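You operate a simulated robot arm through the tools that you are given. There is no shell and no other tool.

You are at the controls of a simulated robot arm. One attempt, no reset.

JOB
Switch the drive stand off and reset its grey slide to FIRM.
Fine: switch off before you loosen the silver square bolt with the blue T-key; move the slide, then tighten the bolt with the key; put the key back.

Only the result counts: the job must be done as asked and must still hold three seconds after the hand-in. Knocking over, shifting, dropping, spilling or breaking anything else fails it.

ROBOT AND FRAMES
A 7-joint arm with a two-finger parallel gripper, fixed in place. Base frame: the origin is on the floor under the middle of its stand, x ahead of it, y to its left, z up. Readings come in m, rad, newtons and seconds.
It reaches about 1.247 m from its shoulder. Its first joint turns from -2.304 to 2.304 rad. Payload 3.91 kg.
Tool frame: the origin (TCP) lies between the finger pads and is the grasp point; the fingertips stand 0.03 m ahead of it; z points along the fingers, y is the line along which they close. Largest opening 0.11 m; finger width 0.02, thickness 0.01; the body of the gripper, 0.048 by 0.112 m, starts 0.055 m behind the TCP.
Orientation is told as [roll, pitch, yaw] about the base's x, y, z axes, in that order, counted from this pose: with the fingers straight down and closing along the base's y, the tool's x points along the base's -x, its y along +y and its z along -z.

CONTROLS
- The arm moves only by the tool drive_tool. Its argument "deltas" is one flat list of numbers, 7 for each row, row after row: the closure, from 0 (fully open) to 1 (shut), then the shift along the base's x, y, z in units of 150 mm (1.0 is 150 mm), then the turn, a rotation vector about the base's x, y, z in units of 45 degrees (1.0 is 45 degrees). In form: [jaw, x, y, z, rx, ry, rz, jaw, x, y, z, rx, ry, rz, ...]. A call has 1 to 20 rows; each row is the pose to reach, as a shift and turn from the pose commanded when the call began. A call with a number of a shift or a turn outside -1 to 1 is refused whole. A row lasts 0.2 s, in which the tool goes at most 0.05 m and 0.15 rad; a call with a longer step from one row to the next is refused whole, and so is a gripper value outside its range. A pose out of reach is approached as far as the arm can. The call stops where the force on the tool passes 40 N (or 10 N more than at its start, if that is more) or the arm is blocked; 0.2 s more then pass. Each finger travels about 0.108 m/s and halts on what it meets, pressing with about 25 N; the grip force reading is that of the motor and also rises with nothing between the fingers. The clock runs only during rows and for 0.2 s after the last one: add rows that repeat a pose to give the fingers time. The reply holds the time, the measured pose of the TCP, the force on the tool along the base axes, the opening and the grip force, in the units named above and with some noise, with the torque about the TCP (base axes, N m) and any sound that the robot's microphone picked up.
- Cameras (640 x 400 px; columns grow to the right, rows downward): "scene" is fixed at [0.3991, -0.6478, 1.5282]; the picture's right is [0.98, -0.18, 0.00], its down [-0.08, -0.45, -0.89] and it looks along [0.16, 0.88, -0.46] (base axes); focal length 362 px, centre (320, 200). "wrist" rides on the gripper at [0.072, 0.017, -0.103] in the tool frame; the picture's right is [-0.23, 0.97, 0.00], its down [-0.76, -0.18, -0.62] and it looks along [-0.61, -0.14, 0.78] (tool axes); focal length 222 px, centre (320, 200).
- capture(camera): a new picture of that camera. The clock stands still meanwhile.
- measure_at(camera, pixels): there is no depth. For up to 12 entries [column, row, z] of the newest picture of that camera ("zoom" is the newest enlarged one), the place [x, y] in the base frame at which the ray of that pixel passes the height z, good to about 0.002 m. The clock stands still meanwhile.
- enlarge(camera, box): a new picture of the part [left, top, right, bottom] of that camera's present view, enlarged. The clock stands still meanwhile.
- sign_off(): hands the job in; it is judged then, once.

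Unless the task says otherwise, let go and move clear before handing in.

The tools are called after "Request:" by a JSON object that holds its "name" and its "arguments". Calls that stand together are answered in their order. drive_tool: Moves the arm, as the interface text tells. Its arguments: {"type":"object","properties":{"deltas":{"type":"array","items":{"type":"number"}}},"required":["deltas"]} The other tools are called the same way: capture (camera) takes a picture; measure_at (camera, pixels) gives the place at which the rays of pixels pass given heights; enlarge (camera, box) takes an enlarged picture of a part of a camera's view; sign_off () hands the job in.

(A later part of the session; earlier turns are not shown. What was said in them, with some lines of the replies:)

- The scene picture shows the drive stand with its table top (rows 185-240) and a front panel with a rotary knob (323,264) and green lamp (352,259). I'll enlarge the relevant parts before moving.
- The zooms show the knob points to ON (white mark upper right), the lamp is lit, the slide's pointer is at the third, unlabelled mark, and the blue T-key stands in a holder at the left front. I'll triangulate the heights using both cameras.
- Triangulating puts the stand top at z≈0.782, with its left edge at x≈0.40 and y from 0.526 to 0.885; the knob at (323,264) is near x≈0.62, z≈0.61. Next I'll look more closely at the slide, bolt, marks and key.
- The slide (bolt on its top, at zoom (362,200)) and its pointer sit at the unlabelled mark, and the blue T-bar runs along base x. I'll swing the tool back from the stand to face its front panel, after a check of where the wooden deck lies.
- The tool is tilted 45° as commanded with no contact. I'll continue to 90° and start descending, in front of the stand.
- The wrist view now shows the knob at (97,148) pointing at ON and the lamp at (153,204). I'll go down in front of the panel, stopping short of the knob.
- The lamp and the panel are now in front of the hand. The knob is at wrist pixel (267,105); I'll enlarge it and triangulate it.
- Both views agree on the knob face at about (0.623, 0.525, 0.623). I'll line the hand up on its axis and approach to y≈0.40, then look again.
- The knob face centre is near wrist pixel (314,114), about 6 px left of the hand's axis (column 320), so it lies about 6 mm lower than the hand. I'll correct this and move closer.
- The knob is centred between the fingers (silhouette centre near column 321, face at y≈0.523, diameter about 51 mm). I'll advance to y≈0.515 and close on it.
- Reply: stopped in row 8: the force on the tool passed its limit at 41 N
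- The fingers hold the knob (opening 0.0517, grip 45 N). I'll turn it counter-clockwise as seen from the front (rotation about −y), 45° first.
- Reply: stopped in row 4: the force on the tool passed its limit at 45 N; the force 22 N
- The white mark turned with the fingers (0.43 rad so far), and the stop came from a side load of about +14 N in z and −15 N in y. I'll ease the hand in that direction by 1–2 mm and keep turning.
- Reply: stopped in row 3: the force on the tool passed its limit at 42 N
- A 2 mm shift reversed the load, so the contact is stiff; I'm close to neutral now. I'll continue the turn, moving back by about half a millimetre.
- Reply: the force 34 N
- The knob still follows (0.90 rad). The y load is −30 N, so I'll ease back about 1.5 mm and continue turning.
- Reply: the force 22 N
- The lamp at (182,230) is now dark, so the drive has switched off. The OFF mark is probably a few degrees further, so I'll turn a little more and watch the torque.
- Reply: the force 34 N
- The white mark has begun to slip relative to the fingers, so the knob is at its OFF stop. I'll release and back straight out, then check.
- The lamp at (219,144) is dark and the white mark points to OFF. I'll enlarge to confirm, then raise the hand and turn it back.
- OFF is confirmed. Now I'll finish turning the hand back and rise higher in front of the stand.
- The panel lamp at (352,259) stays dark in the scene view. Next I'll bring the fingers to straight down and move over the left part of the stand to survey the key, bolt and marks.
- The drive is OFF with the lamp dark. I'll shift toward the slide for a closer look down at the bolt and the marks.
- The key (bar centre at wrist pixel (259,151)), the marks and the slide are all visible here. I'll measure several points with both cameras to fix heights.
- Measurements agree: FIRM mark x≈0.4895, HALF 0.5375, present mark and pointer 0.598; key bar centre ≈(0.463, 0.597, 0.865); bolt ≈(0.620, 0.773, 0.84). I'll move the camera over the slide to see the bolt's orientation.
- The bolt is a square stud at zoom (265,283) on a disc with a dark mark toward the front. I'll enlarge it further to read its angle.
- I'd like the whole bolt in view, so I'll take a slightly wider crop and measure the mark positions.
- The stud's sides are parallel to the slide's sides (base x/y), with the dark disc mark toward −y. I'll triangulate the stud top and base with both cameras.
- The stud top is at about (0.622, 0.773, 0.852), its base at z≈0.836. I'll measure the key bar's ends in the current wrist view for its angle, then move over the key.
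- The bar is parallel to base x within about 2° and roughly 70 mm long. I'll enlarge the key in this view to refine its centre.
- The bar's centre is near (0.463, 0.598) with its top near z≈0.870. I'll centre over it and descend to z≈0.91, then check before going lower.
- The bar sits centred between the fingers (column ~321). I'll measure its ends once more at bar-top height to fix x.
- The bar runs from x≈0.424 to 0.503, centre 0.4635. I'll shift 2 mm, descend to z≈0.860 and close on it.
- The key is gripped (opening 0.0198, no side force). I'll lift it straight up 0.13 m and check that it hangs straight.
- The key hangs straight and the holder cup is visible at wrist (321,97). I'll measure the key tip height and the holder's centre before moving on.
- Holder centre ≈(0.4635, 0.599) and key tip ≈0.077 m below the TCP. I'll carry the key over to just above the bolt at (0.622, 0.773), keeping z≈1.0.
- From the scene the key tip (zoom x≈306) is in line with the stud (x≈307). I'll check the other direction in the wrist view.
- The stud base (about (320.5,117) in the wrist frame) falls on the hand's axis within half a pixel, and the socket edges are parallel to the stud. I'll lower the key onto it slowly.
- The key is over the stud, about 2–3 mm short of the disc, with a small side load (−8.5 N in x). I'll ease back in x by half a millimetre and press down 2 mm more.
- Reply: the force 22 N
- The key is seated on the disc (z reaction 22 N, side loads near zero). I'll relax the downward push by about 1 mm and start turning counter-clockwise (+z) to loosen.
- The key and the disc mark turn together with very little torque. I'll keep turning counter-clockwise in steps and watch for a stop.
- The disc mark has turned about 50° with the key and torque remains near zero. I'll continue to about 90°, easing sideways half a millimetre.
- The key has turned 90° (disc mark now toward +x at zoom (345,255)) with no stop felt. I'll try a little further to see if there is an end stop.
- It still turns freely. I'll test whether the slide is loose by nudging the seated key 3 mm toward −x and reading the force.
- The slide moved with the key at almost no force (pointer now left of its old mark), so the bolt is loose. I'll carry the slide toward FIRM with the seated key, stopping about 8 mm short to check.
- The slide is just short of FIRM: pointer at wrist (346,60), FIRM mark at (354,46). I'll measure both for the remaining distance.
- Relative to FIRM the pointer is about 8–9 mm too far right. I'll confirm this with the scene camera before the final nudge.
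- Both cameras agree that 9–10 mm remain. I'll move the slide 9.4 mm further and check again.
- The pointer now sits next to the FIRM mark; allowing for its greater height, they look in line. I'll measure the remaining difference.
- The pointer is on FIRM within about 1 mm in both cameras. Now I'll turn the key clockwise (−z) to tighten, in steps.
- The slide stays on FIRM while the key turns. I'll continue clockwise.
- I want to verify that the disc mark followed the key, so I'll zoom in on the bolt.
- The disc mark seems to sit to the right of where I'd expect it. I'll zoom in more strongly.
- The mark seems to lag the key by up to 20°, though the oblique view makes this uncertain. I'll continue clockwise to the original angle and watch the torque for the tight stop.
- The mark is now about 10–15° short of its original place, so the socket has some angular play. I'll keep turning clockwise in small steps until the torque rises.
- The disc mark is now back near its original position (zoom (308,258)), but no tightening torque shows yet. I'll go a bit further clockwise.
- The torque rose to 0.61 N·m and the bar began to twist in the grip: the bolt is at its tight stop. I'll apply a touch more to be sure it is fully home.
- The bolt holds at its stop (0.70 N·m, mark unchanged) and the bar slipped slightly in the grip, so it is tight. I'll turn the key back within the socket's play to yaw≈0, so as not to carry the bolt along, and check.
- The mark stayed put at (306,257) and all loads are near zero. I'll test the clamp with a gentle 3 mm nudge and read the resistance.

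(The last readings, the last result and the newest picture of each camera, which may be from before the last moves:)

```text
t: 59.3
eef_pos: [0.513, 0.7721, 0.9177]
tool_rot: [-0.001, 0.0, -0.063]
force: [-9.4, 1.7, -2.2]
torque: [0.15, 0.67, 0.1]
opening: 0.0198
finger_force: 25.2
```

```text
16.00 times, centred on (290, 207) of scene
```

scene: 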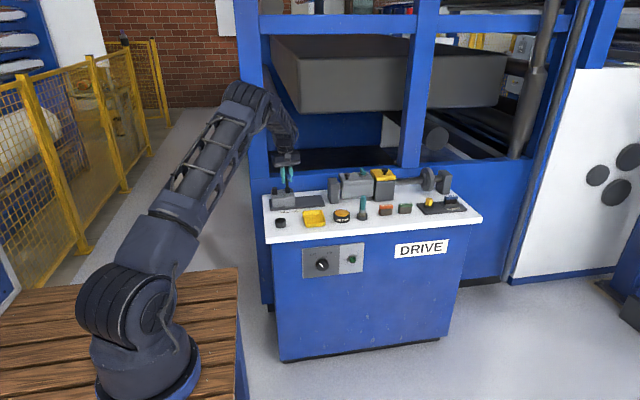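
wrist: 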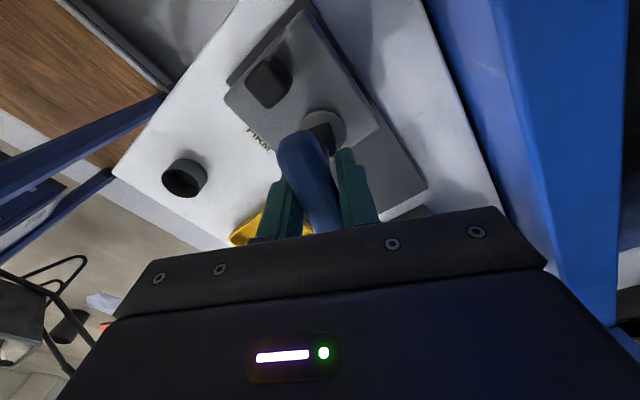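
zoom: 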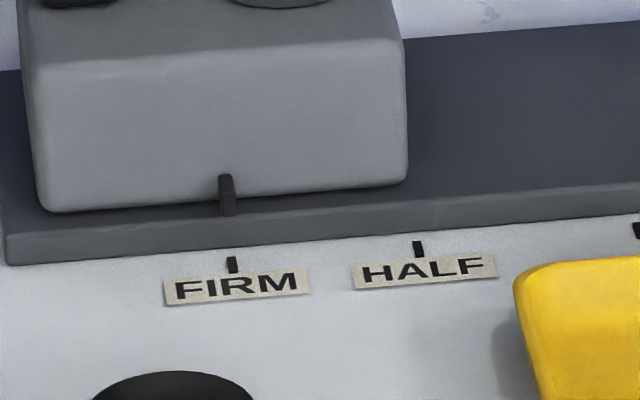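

The slide resists (−9.4 N versus under 2 N when loose) and the pointer stays on FIRM, so it is clamped. I'll undo the nudge and lift the key off.

Request:
{"name": "drive_tool", "arguments": {"deltas": [1, -0.01, 0, 0, 0, 0, 0, 1, -0.018, 0, 0, 0, 0, 0, 1, -0.018, 0, 0.03, 0, 0, 0, 1, -0.018, 0, 0.08, 0, 0, 0, 1, -0.018, 0, 0.15, 0, 0, 0, 1, -0.018, 0, 0.3, 0, 0, 0, 1, -0.018, 0, 0.45, 0, 0, 0, 1, -0.018, 0, 0.6, 0, 0, 0, 1, -0.018, 0, 0.6, 0, 0, 0]}}

Request:
{"name": "capture", "arguments": {"camera": "wrist"}}

Request:
{"name": "enlarge", "arguments": {"camera": "scene", "box": [264, 170, 328, 210]}}

```text
t: 61.3
eef_pos: [0.5097, 0.7742, 1.0081]
tool_rot: [-0.001, -0.002, -0.062]
force: [-0.1, 0.8, -1.2]
torque: [0.02, 0.02, 0.0]
opening: 0.0193
finger_force: 25.1
```

```text
taken
```

wrist: 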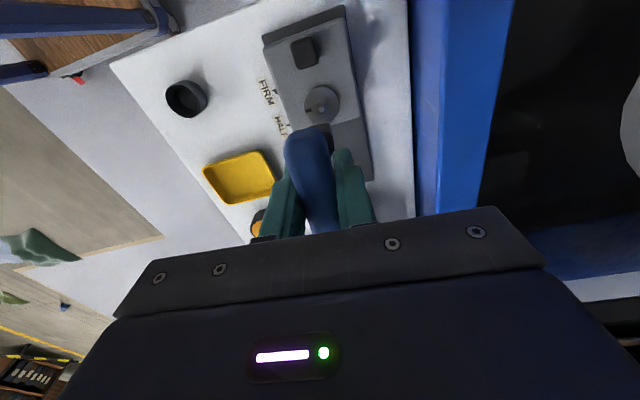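

```text
10.00 times, centred on (296, 190) of scene
```

zoom: 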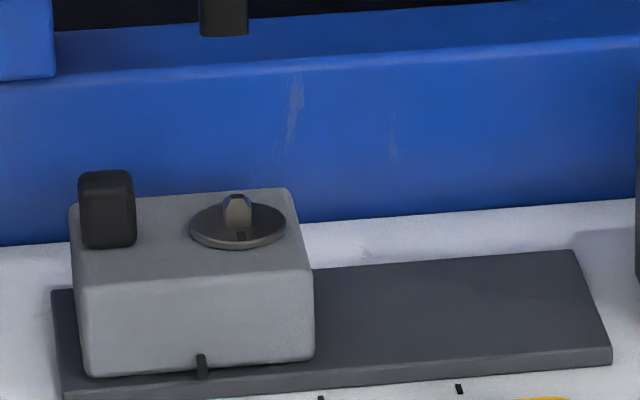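

The key is off the stud. I'll check the disc mark and the pointer from above before returning the key.

Request:
{"name": "enlarge", "arguments": {"camera": "wrist", "box": [290, 75, 354, 120]}}

Request:
{"name": "enlarge", "arguments": {"camera": "wrist", "box": [245, 60, 309, 145]}}

Request:
{"name": "enlarge", "arguments": {"camera": "scene", "box": [272, 180, 304, 200]}}

```text
8.89 times, centred on (322, 98) of wrist
```

zoom: 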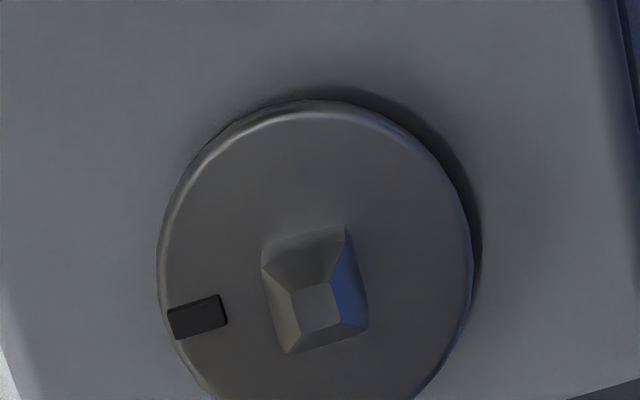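

```text
4.71 times, centred on (277, 102) of wrist
```

zoom: 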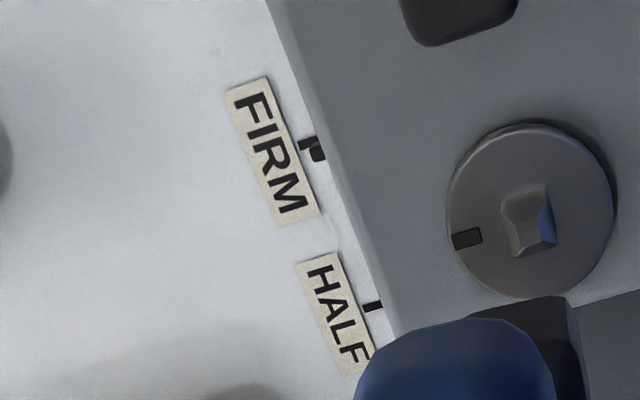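

```text
16.00 times, centred on (288, 190) of scene
```

zoom: 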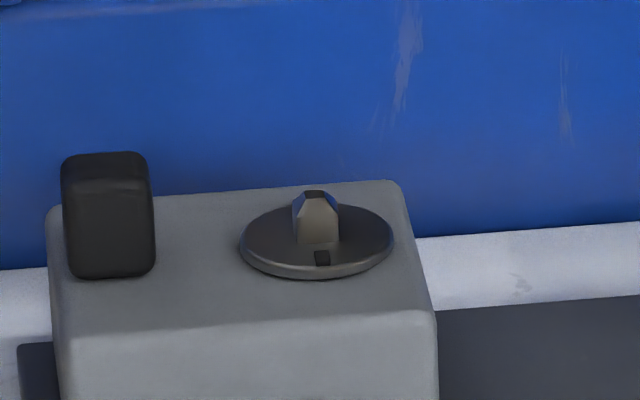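

The disc mark is back at its original place (tight). I'll measure the pointer and FIRM mark once more in this top view.

Request:
{"name": "measure_at", "arguments": {"camera": "wrist", "pixels": [[274.4, 89.9, 0.782], [276.3, 92.2, 0.8], [276.3, 92.2, 0.795], [288.2, 124.6, 0.782], [186, 98, 0.803], [186, 98, 0.81]]}}

Request:
{"name": "enlarge", "arguments": {"camera": "scene", "box": [274, 198, 298, 216]}}

Request:
{"name": "enlarge", "arguments": {"camera": "wrist", "box": [150, 60, 230, 130]}}

```text
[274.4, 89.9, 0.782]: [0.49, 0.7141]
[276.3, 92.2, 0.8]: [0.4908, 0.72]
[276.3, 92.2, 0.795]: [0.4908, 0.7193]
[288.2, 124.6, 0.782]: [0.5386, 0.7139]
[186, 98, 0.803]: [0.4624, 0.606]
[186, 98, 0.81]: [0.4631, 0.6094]
```

```text
16.00 times, centred on (286, 207) of scene
```

zoom: 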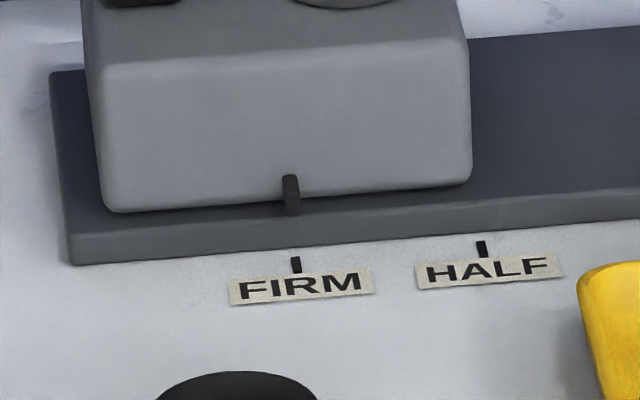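

```text
5.71 times, centred on (190, 95) of wrist
```

zoom: 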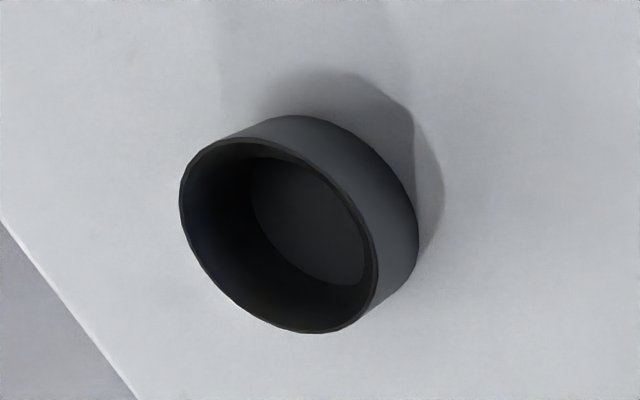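

The pointer (0.4908) is on FIRM (0.490) within a millimetre. Now I'll carry the key back over its holder at (0.463, 0.599), turning it to its original yaw.

Request:
{"name": "drive_tool", "arguments": {"deltas": [1, -0.05, -0.1, 0, 0, 0, 0.04, 1, -0.1, -0.25, 0, 0, 0, 0.08, 1, -0.16, -0.4, 0, 0, 0, 0.08, 1, -0.22, -0.55, 0, 0, 0, 0.08, 1, -0.27, -0.7, 0, 0, 0, 0.08, 1, -0.3, -0.85, 0, 0, 0, 0.08, 1, -0.318, -1, 0, 0, 0, 0.08, 1, -0.318, -1, 0, 0, 0, 0.08]}}

Request:
{"name": "drive_tool", "arguments": {"deltas": [1, 0, -0.08, 0, 0, 0, 0, 1, 0, -0.17, 0, 0, 0, 0, 1, 0, -0.17, -0.1, 0, 0, 0, 1, 0, -0.17, -0.25, 0, 0, 0, 1, 0, -0.17, -0.3, 0, 0, 0, 1, 0, -0.17, -0.3, 0, 0, 0]}}

Request:
{"name": "capture", "arguments": {"camera": "wrist"}}

Request:
{"name": "enlarge", "arguments": {"camera": "scene", "box": [256, 190, 304, 230]}}

Request:
{"name": "enlarge", "arguments": {"camera": "wrist", "box": [280, 75, 360, 145]}}

```text
t: 63.1
eef_pos: [0.4648, 0.6244, 1.0065]
tool_rot: [0.001, -0.003, 0.001]
force: [0.3, -0.6, -1.4]
torque: [0.0, 0.03, 0.03]
opening: 0.0193
finger_force: 24.9
```

```text
t: 64.5
eef_pos: [0.4645, 0.5984, 0.9618]
tool_rot: [0.0, -0.002, 0.001]
force: [0.1, -1.1, -1.8]
torque: [0.04, 0.02, 0.0]
opening: 0.0193
finger_force: 24.4
```

```text
taken
```

wrist: 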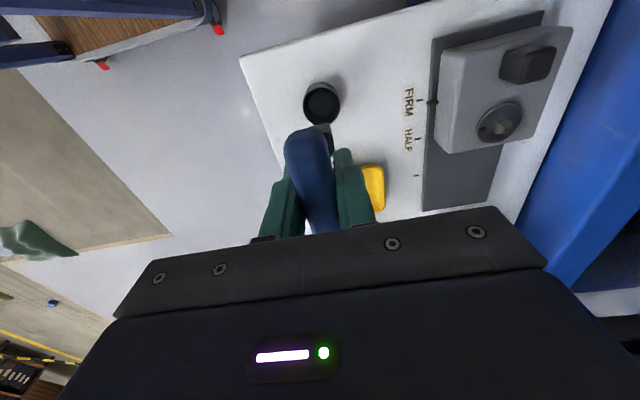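

```text
10.00 times, centred on (280, 210) of scene
```

zoom: 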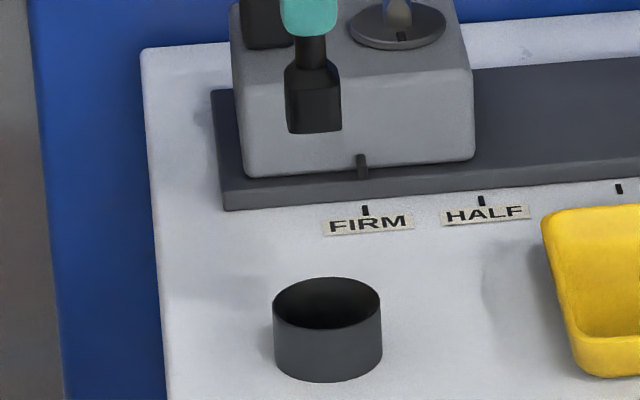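

```text
5.71 times, centred on (320, 110) of wrist
```

zoom: 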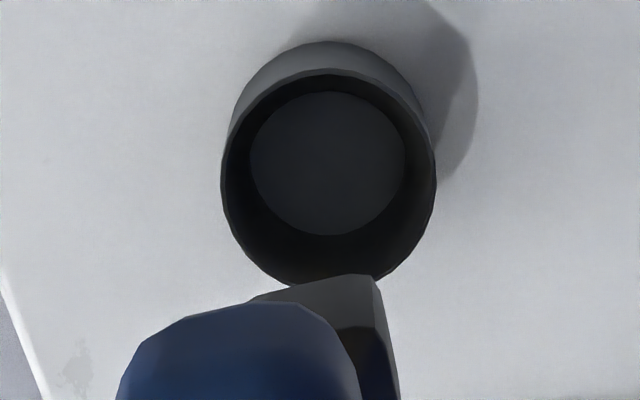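

The key is over the holder; the wrist view shows the cup centre about 1–2 mm off my axis. I'll correct by 1 mm and lower the key into the holder gently.

Request:
{"name": "drive_tool", "arguments": {"deltas": [1, -0.008, 0.008, 0, 0, 0, 0, 1, -0.008, 0.008, -0.15, 0, 0, 0, 1, -0.008, 0.008, -0.3, 0, 0, 0, 1, -0.008, 0.008, -0.42, 0, 0, 0, 1, -0.008, 0.008, -0.5, 0, 0, 0, 1, -0.008, 0.008, -0.56, 0, 0, 0, 1, -0.008, 0.008, -0.61, 0, 0, 0, 1, -0.008, 0.008, -0.64, 0, 0, 0, 1, -0.008, 0.008, -0.64, 0, 0, 0]}}

Request:
{"name": "enlarge", "arguments": {"camera": "scene", "box": [256, 190, 304, 230]}}

```text
t: 66.5
eef_pos: [0.4615, 0.6002, 0.8655]
tool_rot: [0.0, -0.001, 0.003]
force: [4.1, 1.1, 0.9]
torque: [0.1, -0.33, 0.0]
opening: 0.0195
finger_force: 25.4
```

```text
10.00 times, centred on (280, 210) of scene
```

zoom: 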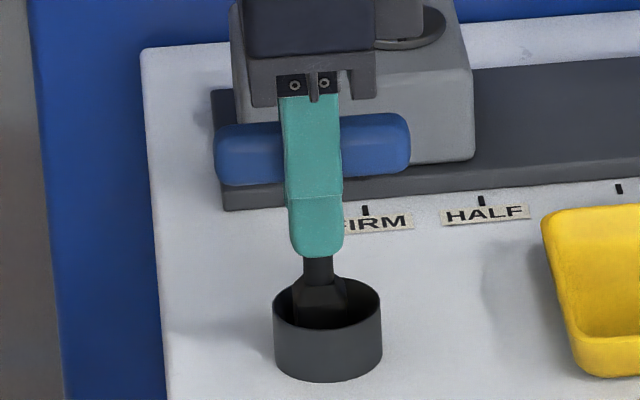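

The key is inside the cup, touching its −x wall lightly (4 N). I'll shift 1.5 mm toward +x and lower the last few millimetres.

Request:
{"name": "drive_tool", "arguments": {"deltas": [1, 0.012, 0, 0, 0, 0, 0, 1, 0.012, 0, 0, 0, 0, 0, 1, 0.012, 0, -0.015, 0, 0, 0, 1, 0.012, 0, -0.025, 0, 0, 0, 1, 0.012, 0, -0.025, 0, 0, 0]}}

Request:
{"name": "enlarge", "arguments": {"camera": "scene", "box": [256, 190, 304, 230]}}

```text
t: 67.7
eef_pos: [0.4635, 0.6, 0.8616]
tool_rot: [0.001, -0.002, 0.001]
force: [0.3, -0.2, -1.3]
torque: [0.02, 0.0, -0.02]
opening: 0.0196
finger_force: 24.8
```

```text
10.00 times, centred on (280, 210) of scene
```

zoom: 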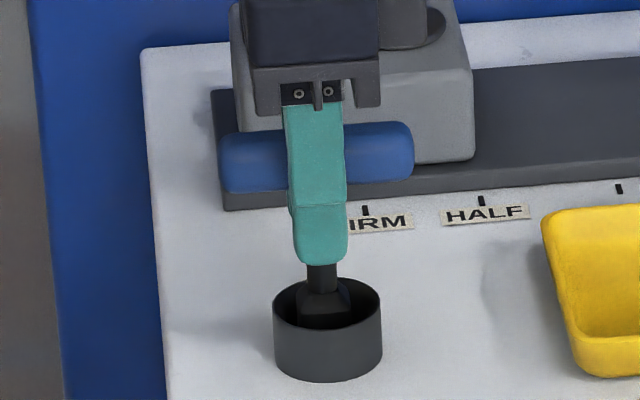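

The key still hangs (z −1.3 N) and has a few millimetres to go. I'll lower it slowly until it touches the holder floor.

Request:
{"name": "drive_tool", "arguments": {"deltas": [1, 0, 0, -0.007, 0, 0, 0, 1, 0, 0, -0.014, 0, 0, 0, 1, 0, 0, -0.02, 0, 0, 0, 1, 0, 0, -0.02, 0, 0, 0]}}

```text
t: 68.7
eef_pos: [0.4632, 0.5984, 0.8591]
tool_rot: [0.0, -0.002, 0.002]
force: [-0.5, 0.4, -2.0]
torque: [0.01, -0.01, -0.03]
opening: 0.0196
finger_force: 24.5
```

Still no floor contact (z −2 N). I'll lower another 2–3 mm.

Request:
{"name": "drive_tool", "arguments": {"deltas": [1, 0, 0, -0.007, 0, 0, 0, 1, 0, 0, -0.014, 0, 0, 0, 1, 0, 0, -0.02, 0, 0, 0, 1, 0, 0, -0.02, 0, 0, 0]}}

Request:
{"name": "enlarge", "arguments": {"camera": "scene", "box": [256, 190, 304, 230]}}

```text
t: 69.7
eef_pos: [0.4647, 0.6, 0.856]
tool_rot: [0.003, -0.001, 0.001]
force: [0.2, 0.5, 13.0]
torque: [-0.04, -0.15, -0.04]
opening: 0.0195
finger_force: 25.9
```

```text
10.00 times, centred on (280, 210) of scene
```

zoom: 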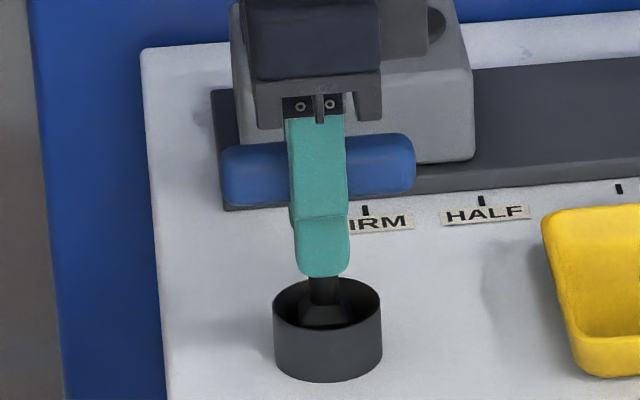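

The key now rests on the holder floor (z +13 N). I'll open the fingers gently and rise straight up.

Request:
{"name": "drive_tool", "arguments": {"deltas": [1, 0, 0, 0.004, 0, 0, 0, 0.75, 0, 0, 0.004, 0, 0, 0, 0.75, 0, 0, 0.004, 0, 0, 0, 0.4, 0, 0, 0.004, 0, 0, 0, 0.4, 0, 0, 0.004, 0, 0, 0, 0.4, 0, 0, 0.004, 0, 0, 0]}}

Request:
{"name": "enlarge", "arguments": {"camera": "scene", "box": [256, 190, 304, 230]}}

Request:
{"name": "capture", "arguments": {"camera": "wrist"}}

```text
t: 71.1
eef_pos: [0.4638, 0.5996, 0.8564]
tool_rot: [-0.002, -0.002, 0.002]
force: [0.3, -0.8, -0.7]
torque: [-0.01, -0.02, 0.01]
opening: 0.066
finger_force: 0.1
```

```text
10.00 times, centred on (280, 210) of scene
```

zoom: 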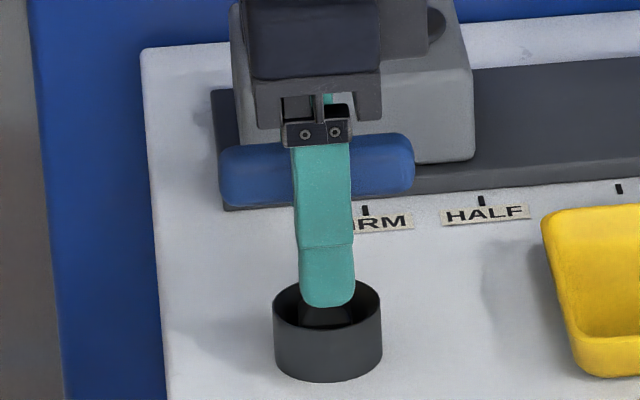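

```text
taken
```

wrist: 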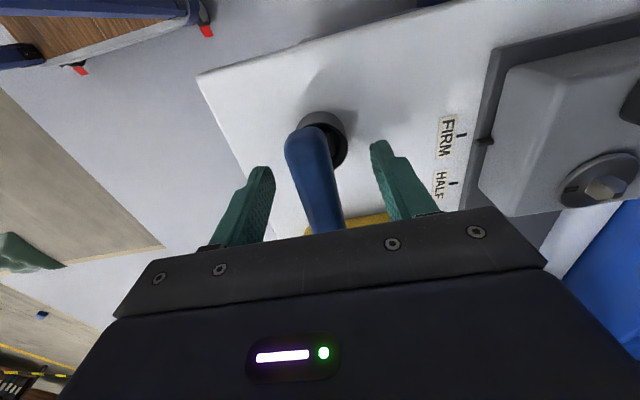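

The key stands free in its holder between the open fingers. I'll rise straight up and check everything.

Request:
{"name": "drive_tool", "arguments": {"deltas": [0.4, 0, 0, 0.1, 0, 0, 0, 0.4, 0, 0, 0.25, 0, 0, 0, 0.4, 0, 0, 0.45, 0, 0, 0, 0.4, 0, 0, 0.65, 0, 0, 0, 0.4, 0, 0, 0.85, 0, 0, 0, 0.4, 0, 0, 1, 0, 0, 0, 0.4, 0, 0, 1, 0, 0, 0]}}

Request:
{"name": "drive_tool", "arguments": {"deltas": [0.2, 0, -0.2, 0.2, 0, 0, 0, 0.2, 0, -0.4, 0.4, 0, 0, 0, 0.2, 0, -0.6, 0.6, 0, 0, 0, 0.2, 0, -0.8, 0.6, 0, 0, 0, 0.2, 0, -1, 0.6, 0, 0, 0, 0.2, 0, -1, 0.6, 0, 0, 0]}}

Request:
{"name": "capture", "arguments": {"camera": "scene"}}

Request:
{"name": "enlarge", "arguments": {"camera": "scene", "box": [255, 170, 335, 230]}}

Request:
{"name": "enlarge", "arguments": {"camera": "scene", "box": [290, 230, 386, 290]}}

Request:
{"name": "capture", "arguments": {"camera": "wrist"}}

```text
t: 72.7
eef_pos: [0.4647, 0.5994, 1.0051]
tool_rot: [0.0, -0.001, 0.003]
force: [1.1, -0.4, 0.2]
torque: [-0.02, 0.03, 0.0]
opening: 0.0661
finger_force: 0.1
```

```text
t: 74.1
eef_pos: [0.4667, 0.4492, 1.0968]
tool_rot: [0.0, 0.0, 0.002]
force: [0.2, 0.5, 0.2]
torque: [0.0, -0.03, 0.01]
opening: 0.0879
finger_force: 0.2
```

```text
taken
```

scene: 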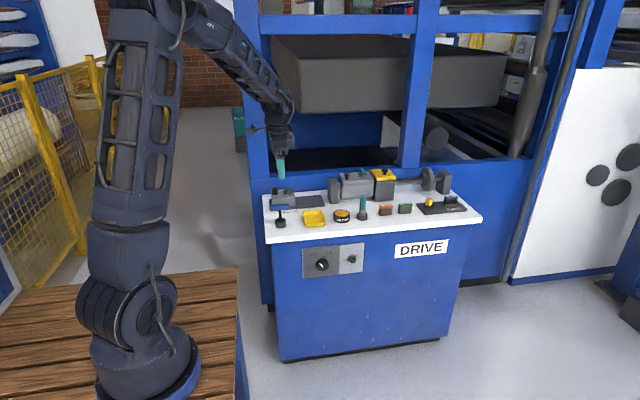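

```text
6.67 times, centred on (295, 200) of scene
```

zoom: 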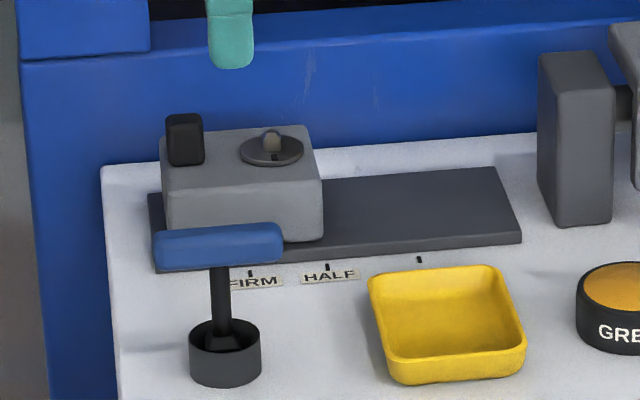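

```text
6.67 times, centred on (338, 260) of scene
```

zoom: 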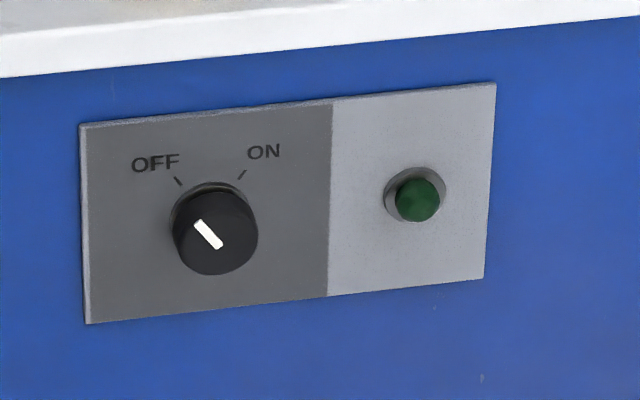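

```text
taken
```

wrist: 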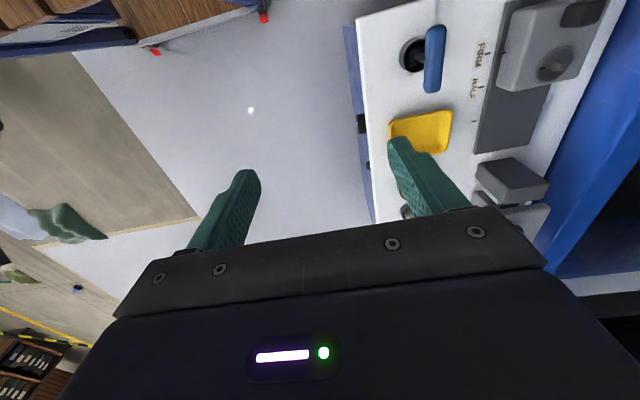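

The knob points to OFF with the lamp dark. The slide is clamped at FIRM with the disc mark back at its tight position, the blue key stands upright in its holder, and the hand is clear. Everything else is where it was, so I'll hand in.

Request:
{"name": "sign_off", "arguments": {}}

```text
The job is handed in.
```

The job is done and handed in: the drive stand is off and its grey slide is clamped at FIRM.

- **Drive:** I turned the front knob from ON to its OFF stop before touching the bolt, and the lamp is dark.
- **Slide:** I loosened the bolt with the blue key, then moved the slide. Its pointer now sits within about 1 mm of the FIRM mark.
- **Bolt:** I turned it back to its tight stop, about 0.7 N·m, with its mark back where it started. A gentle sideways nudge then met firm resistance, so the slide is held.
- **Key:** It stands upright in its holder, as before.

I moved the slide by pushing on the seated key rather than by its black handle. In the last pictures nothing else had shifted, and the hand was clear of the stand when I handed in.
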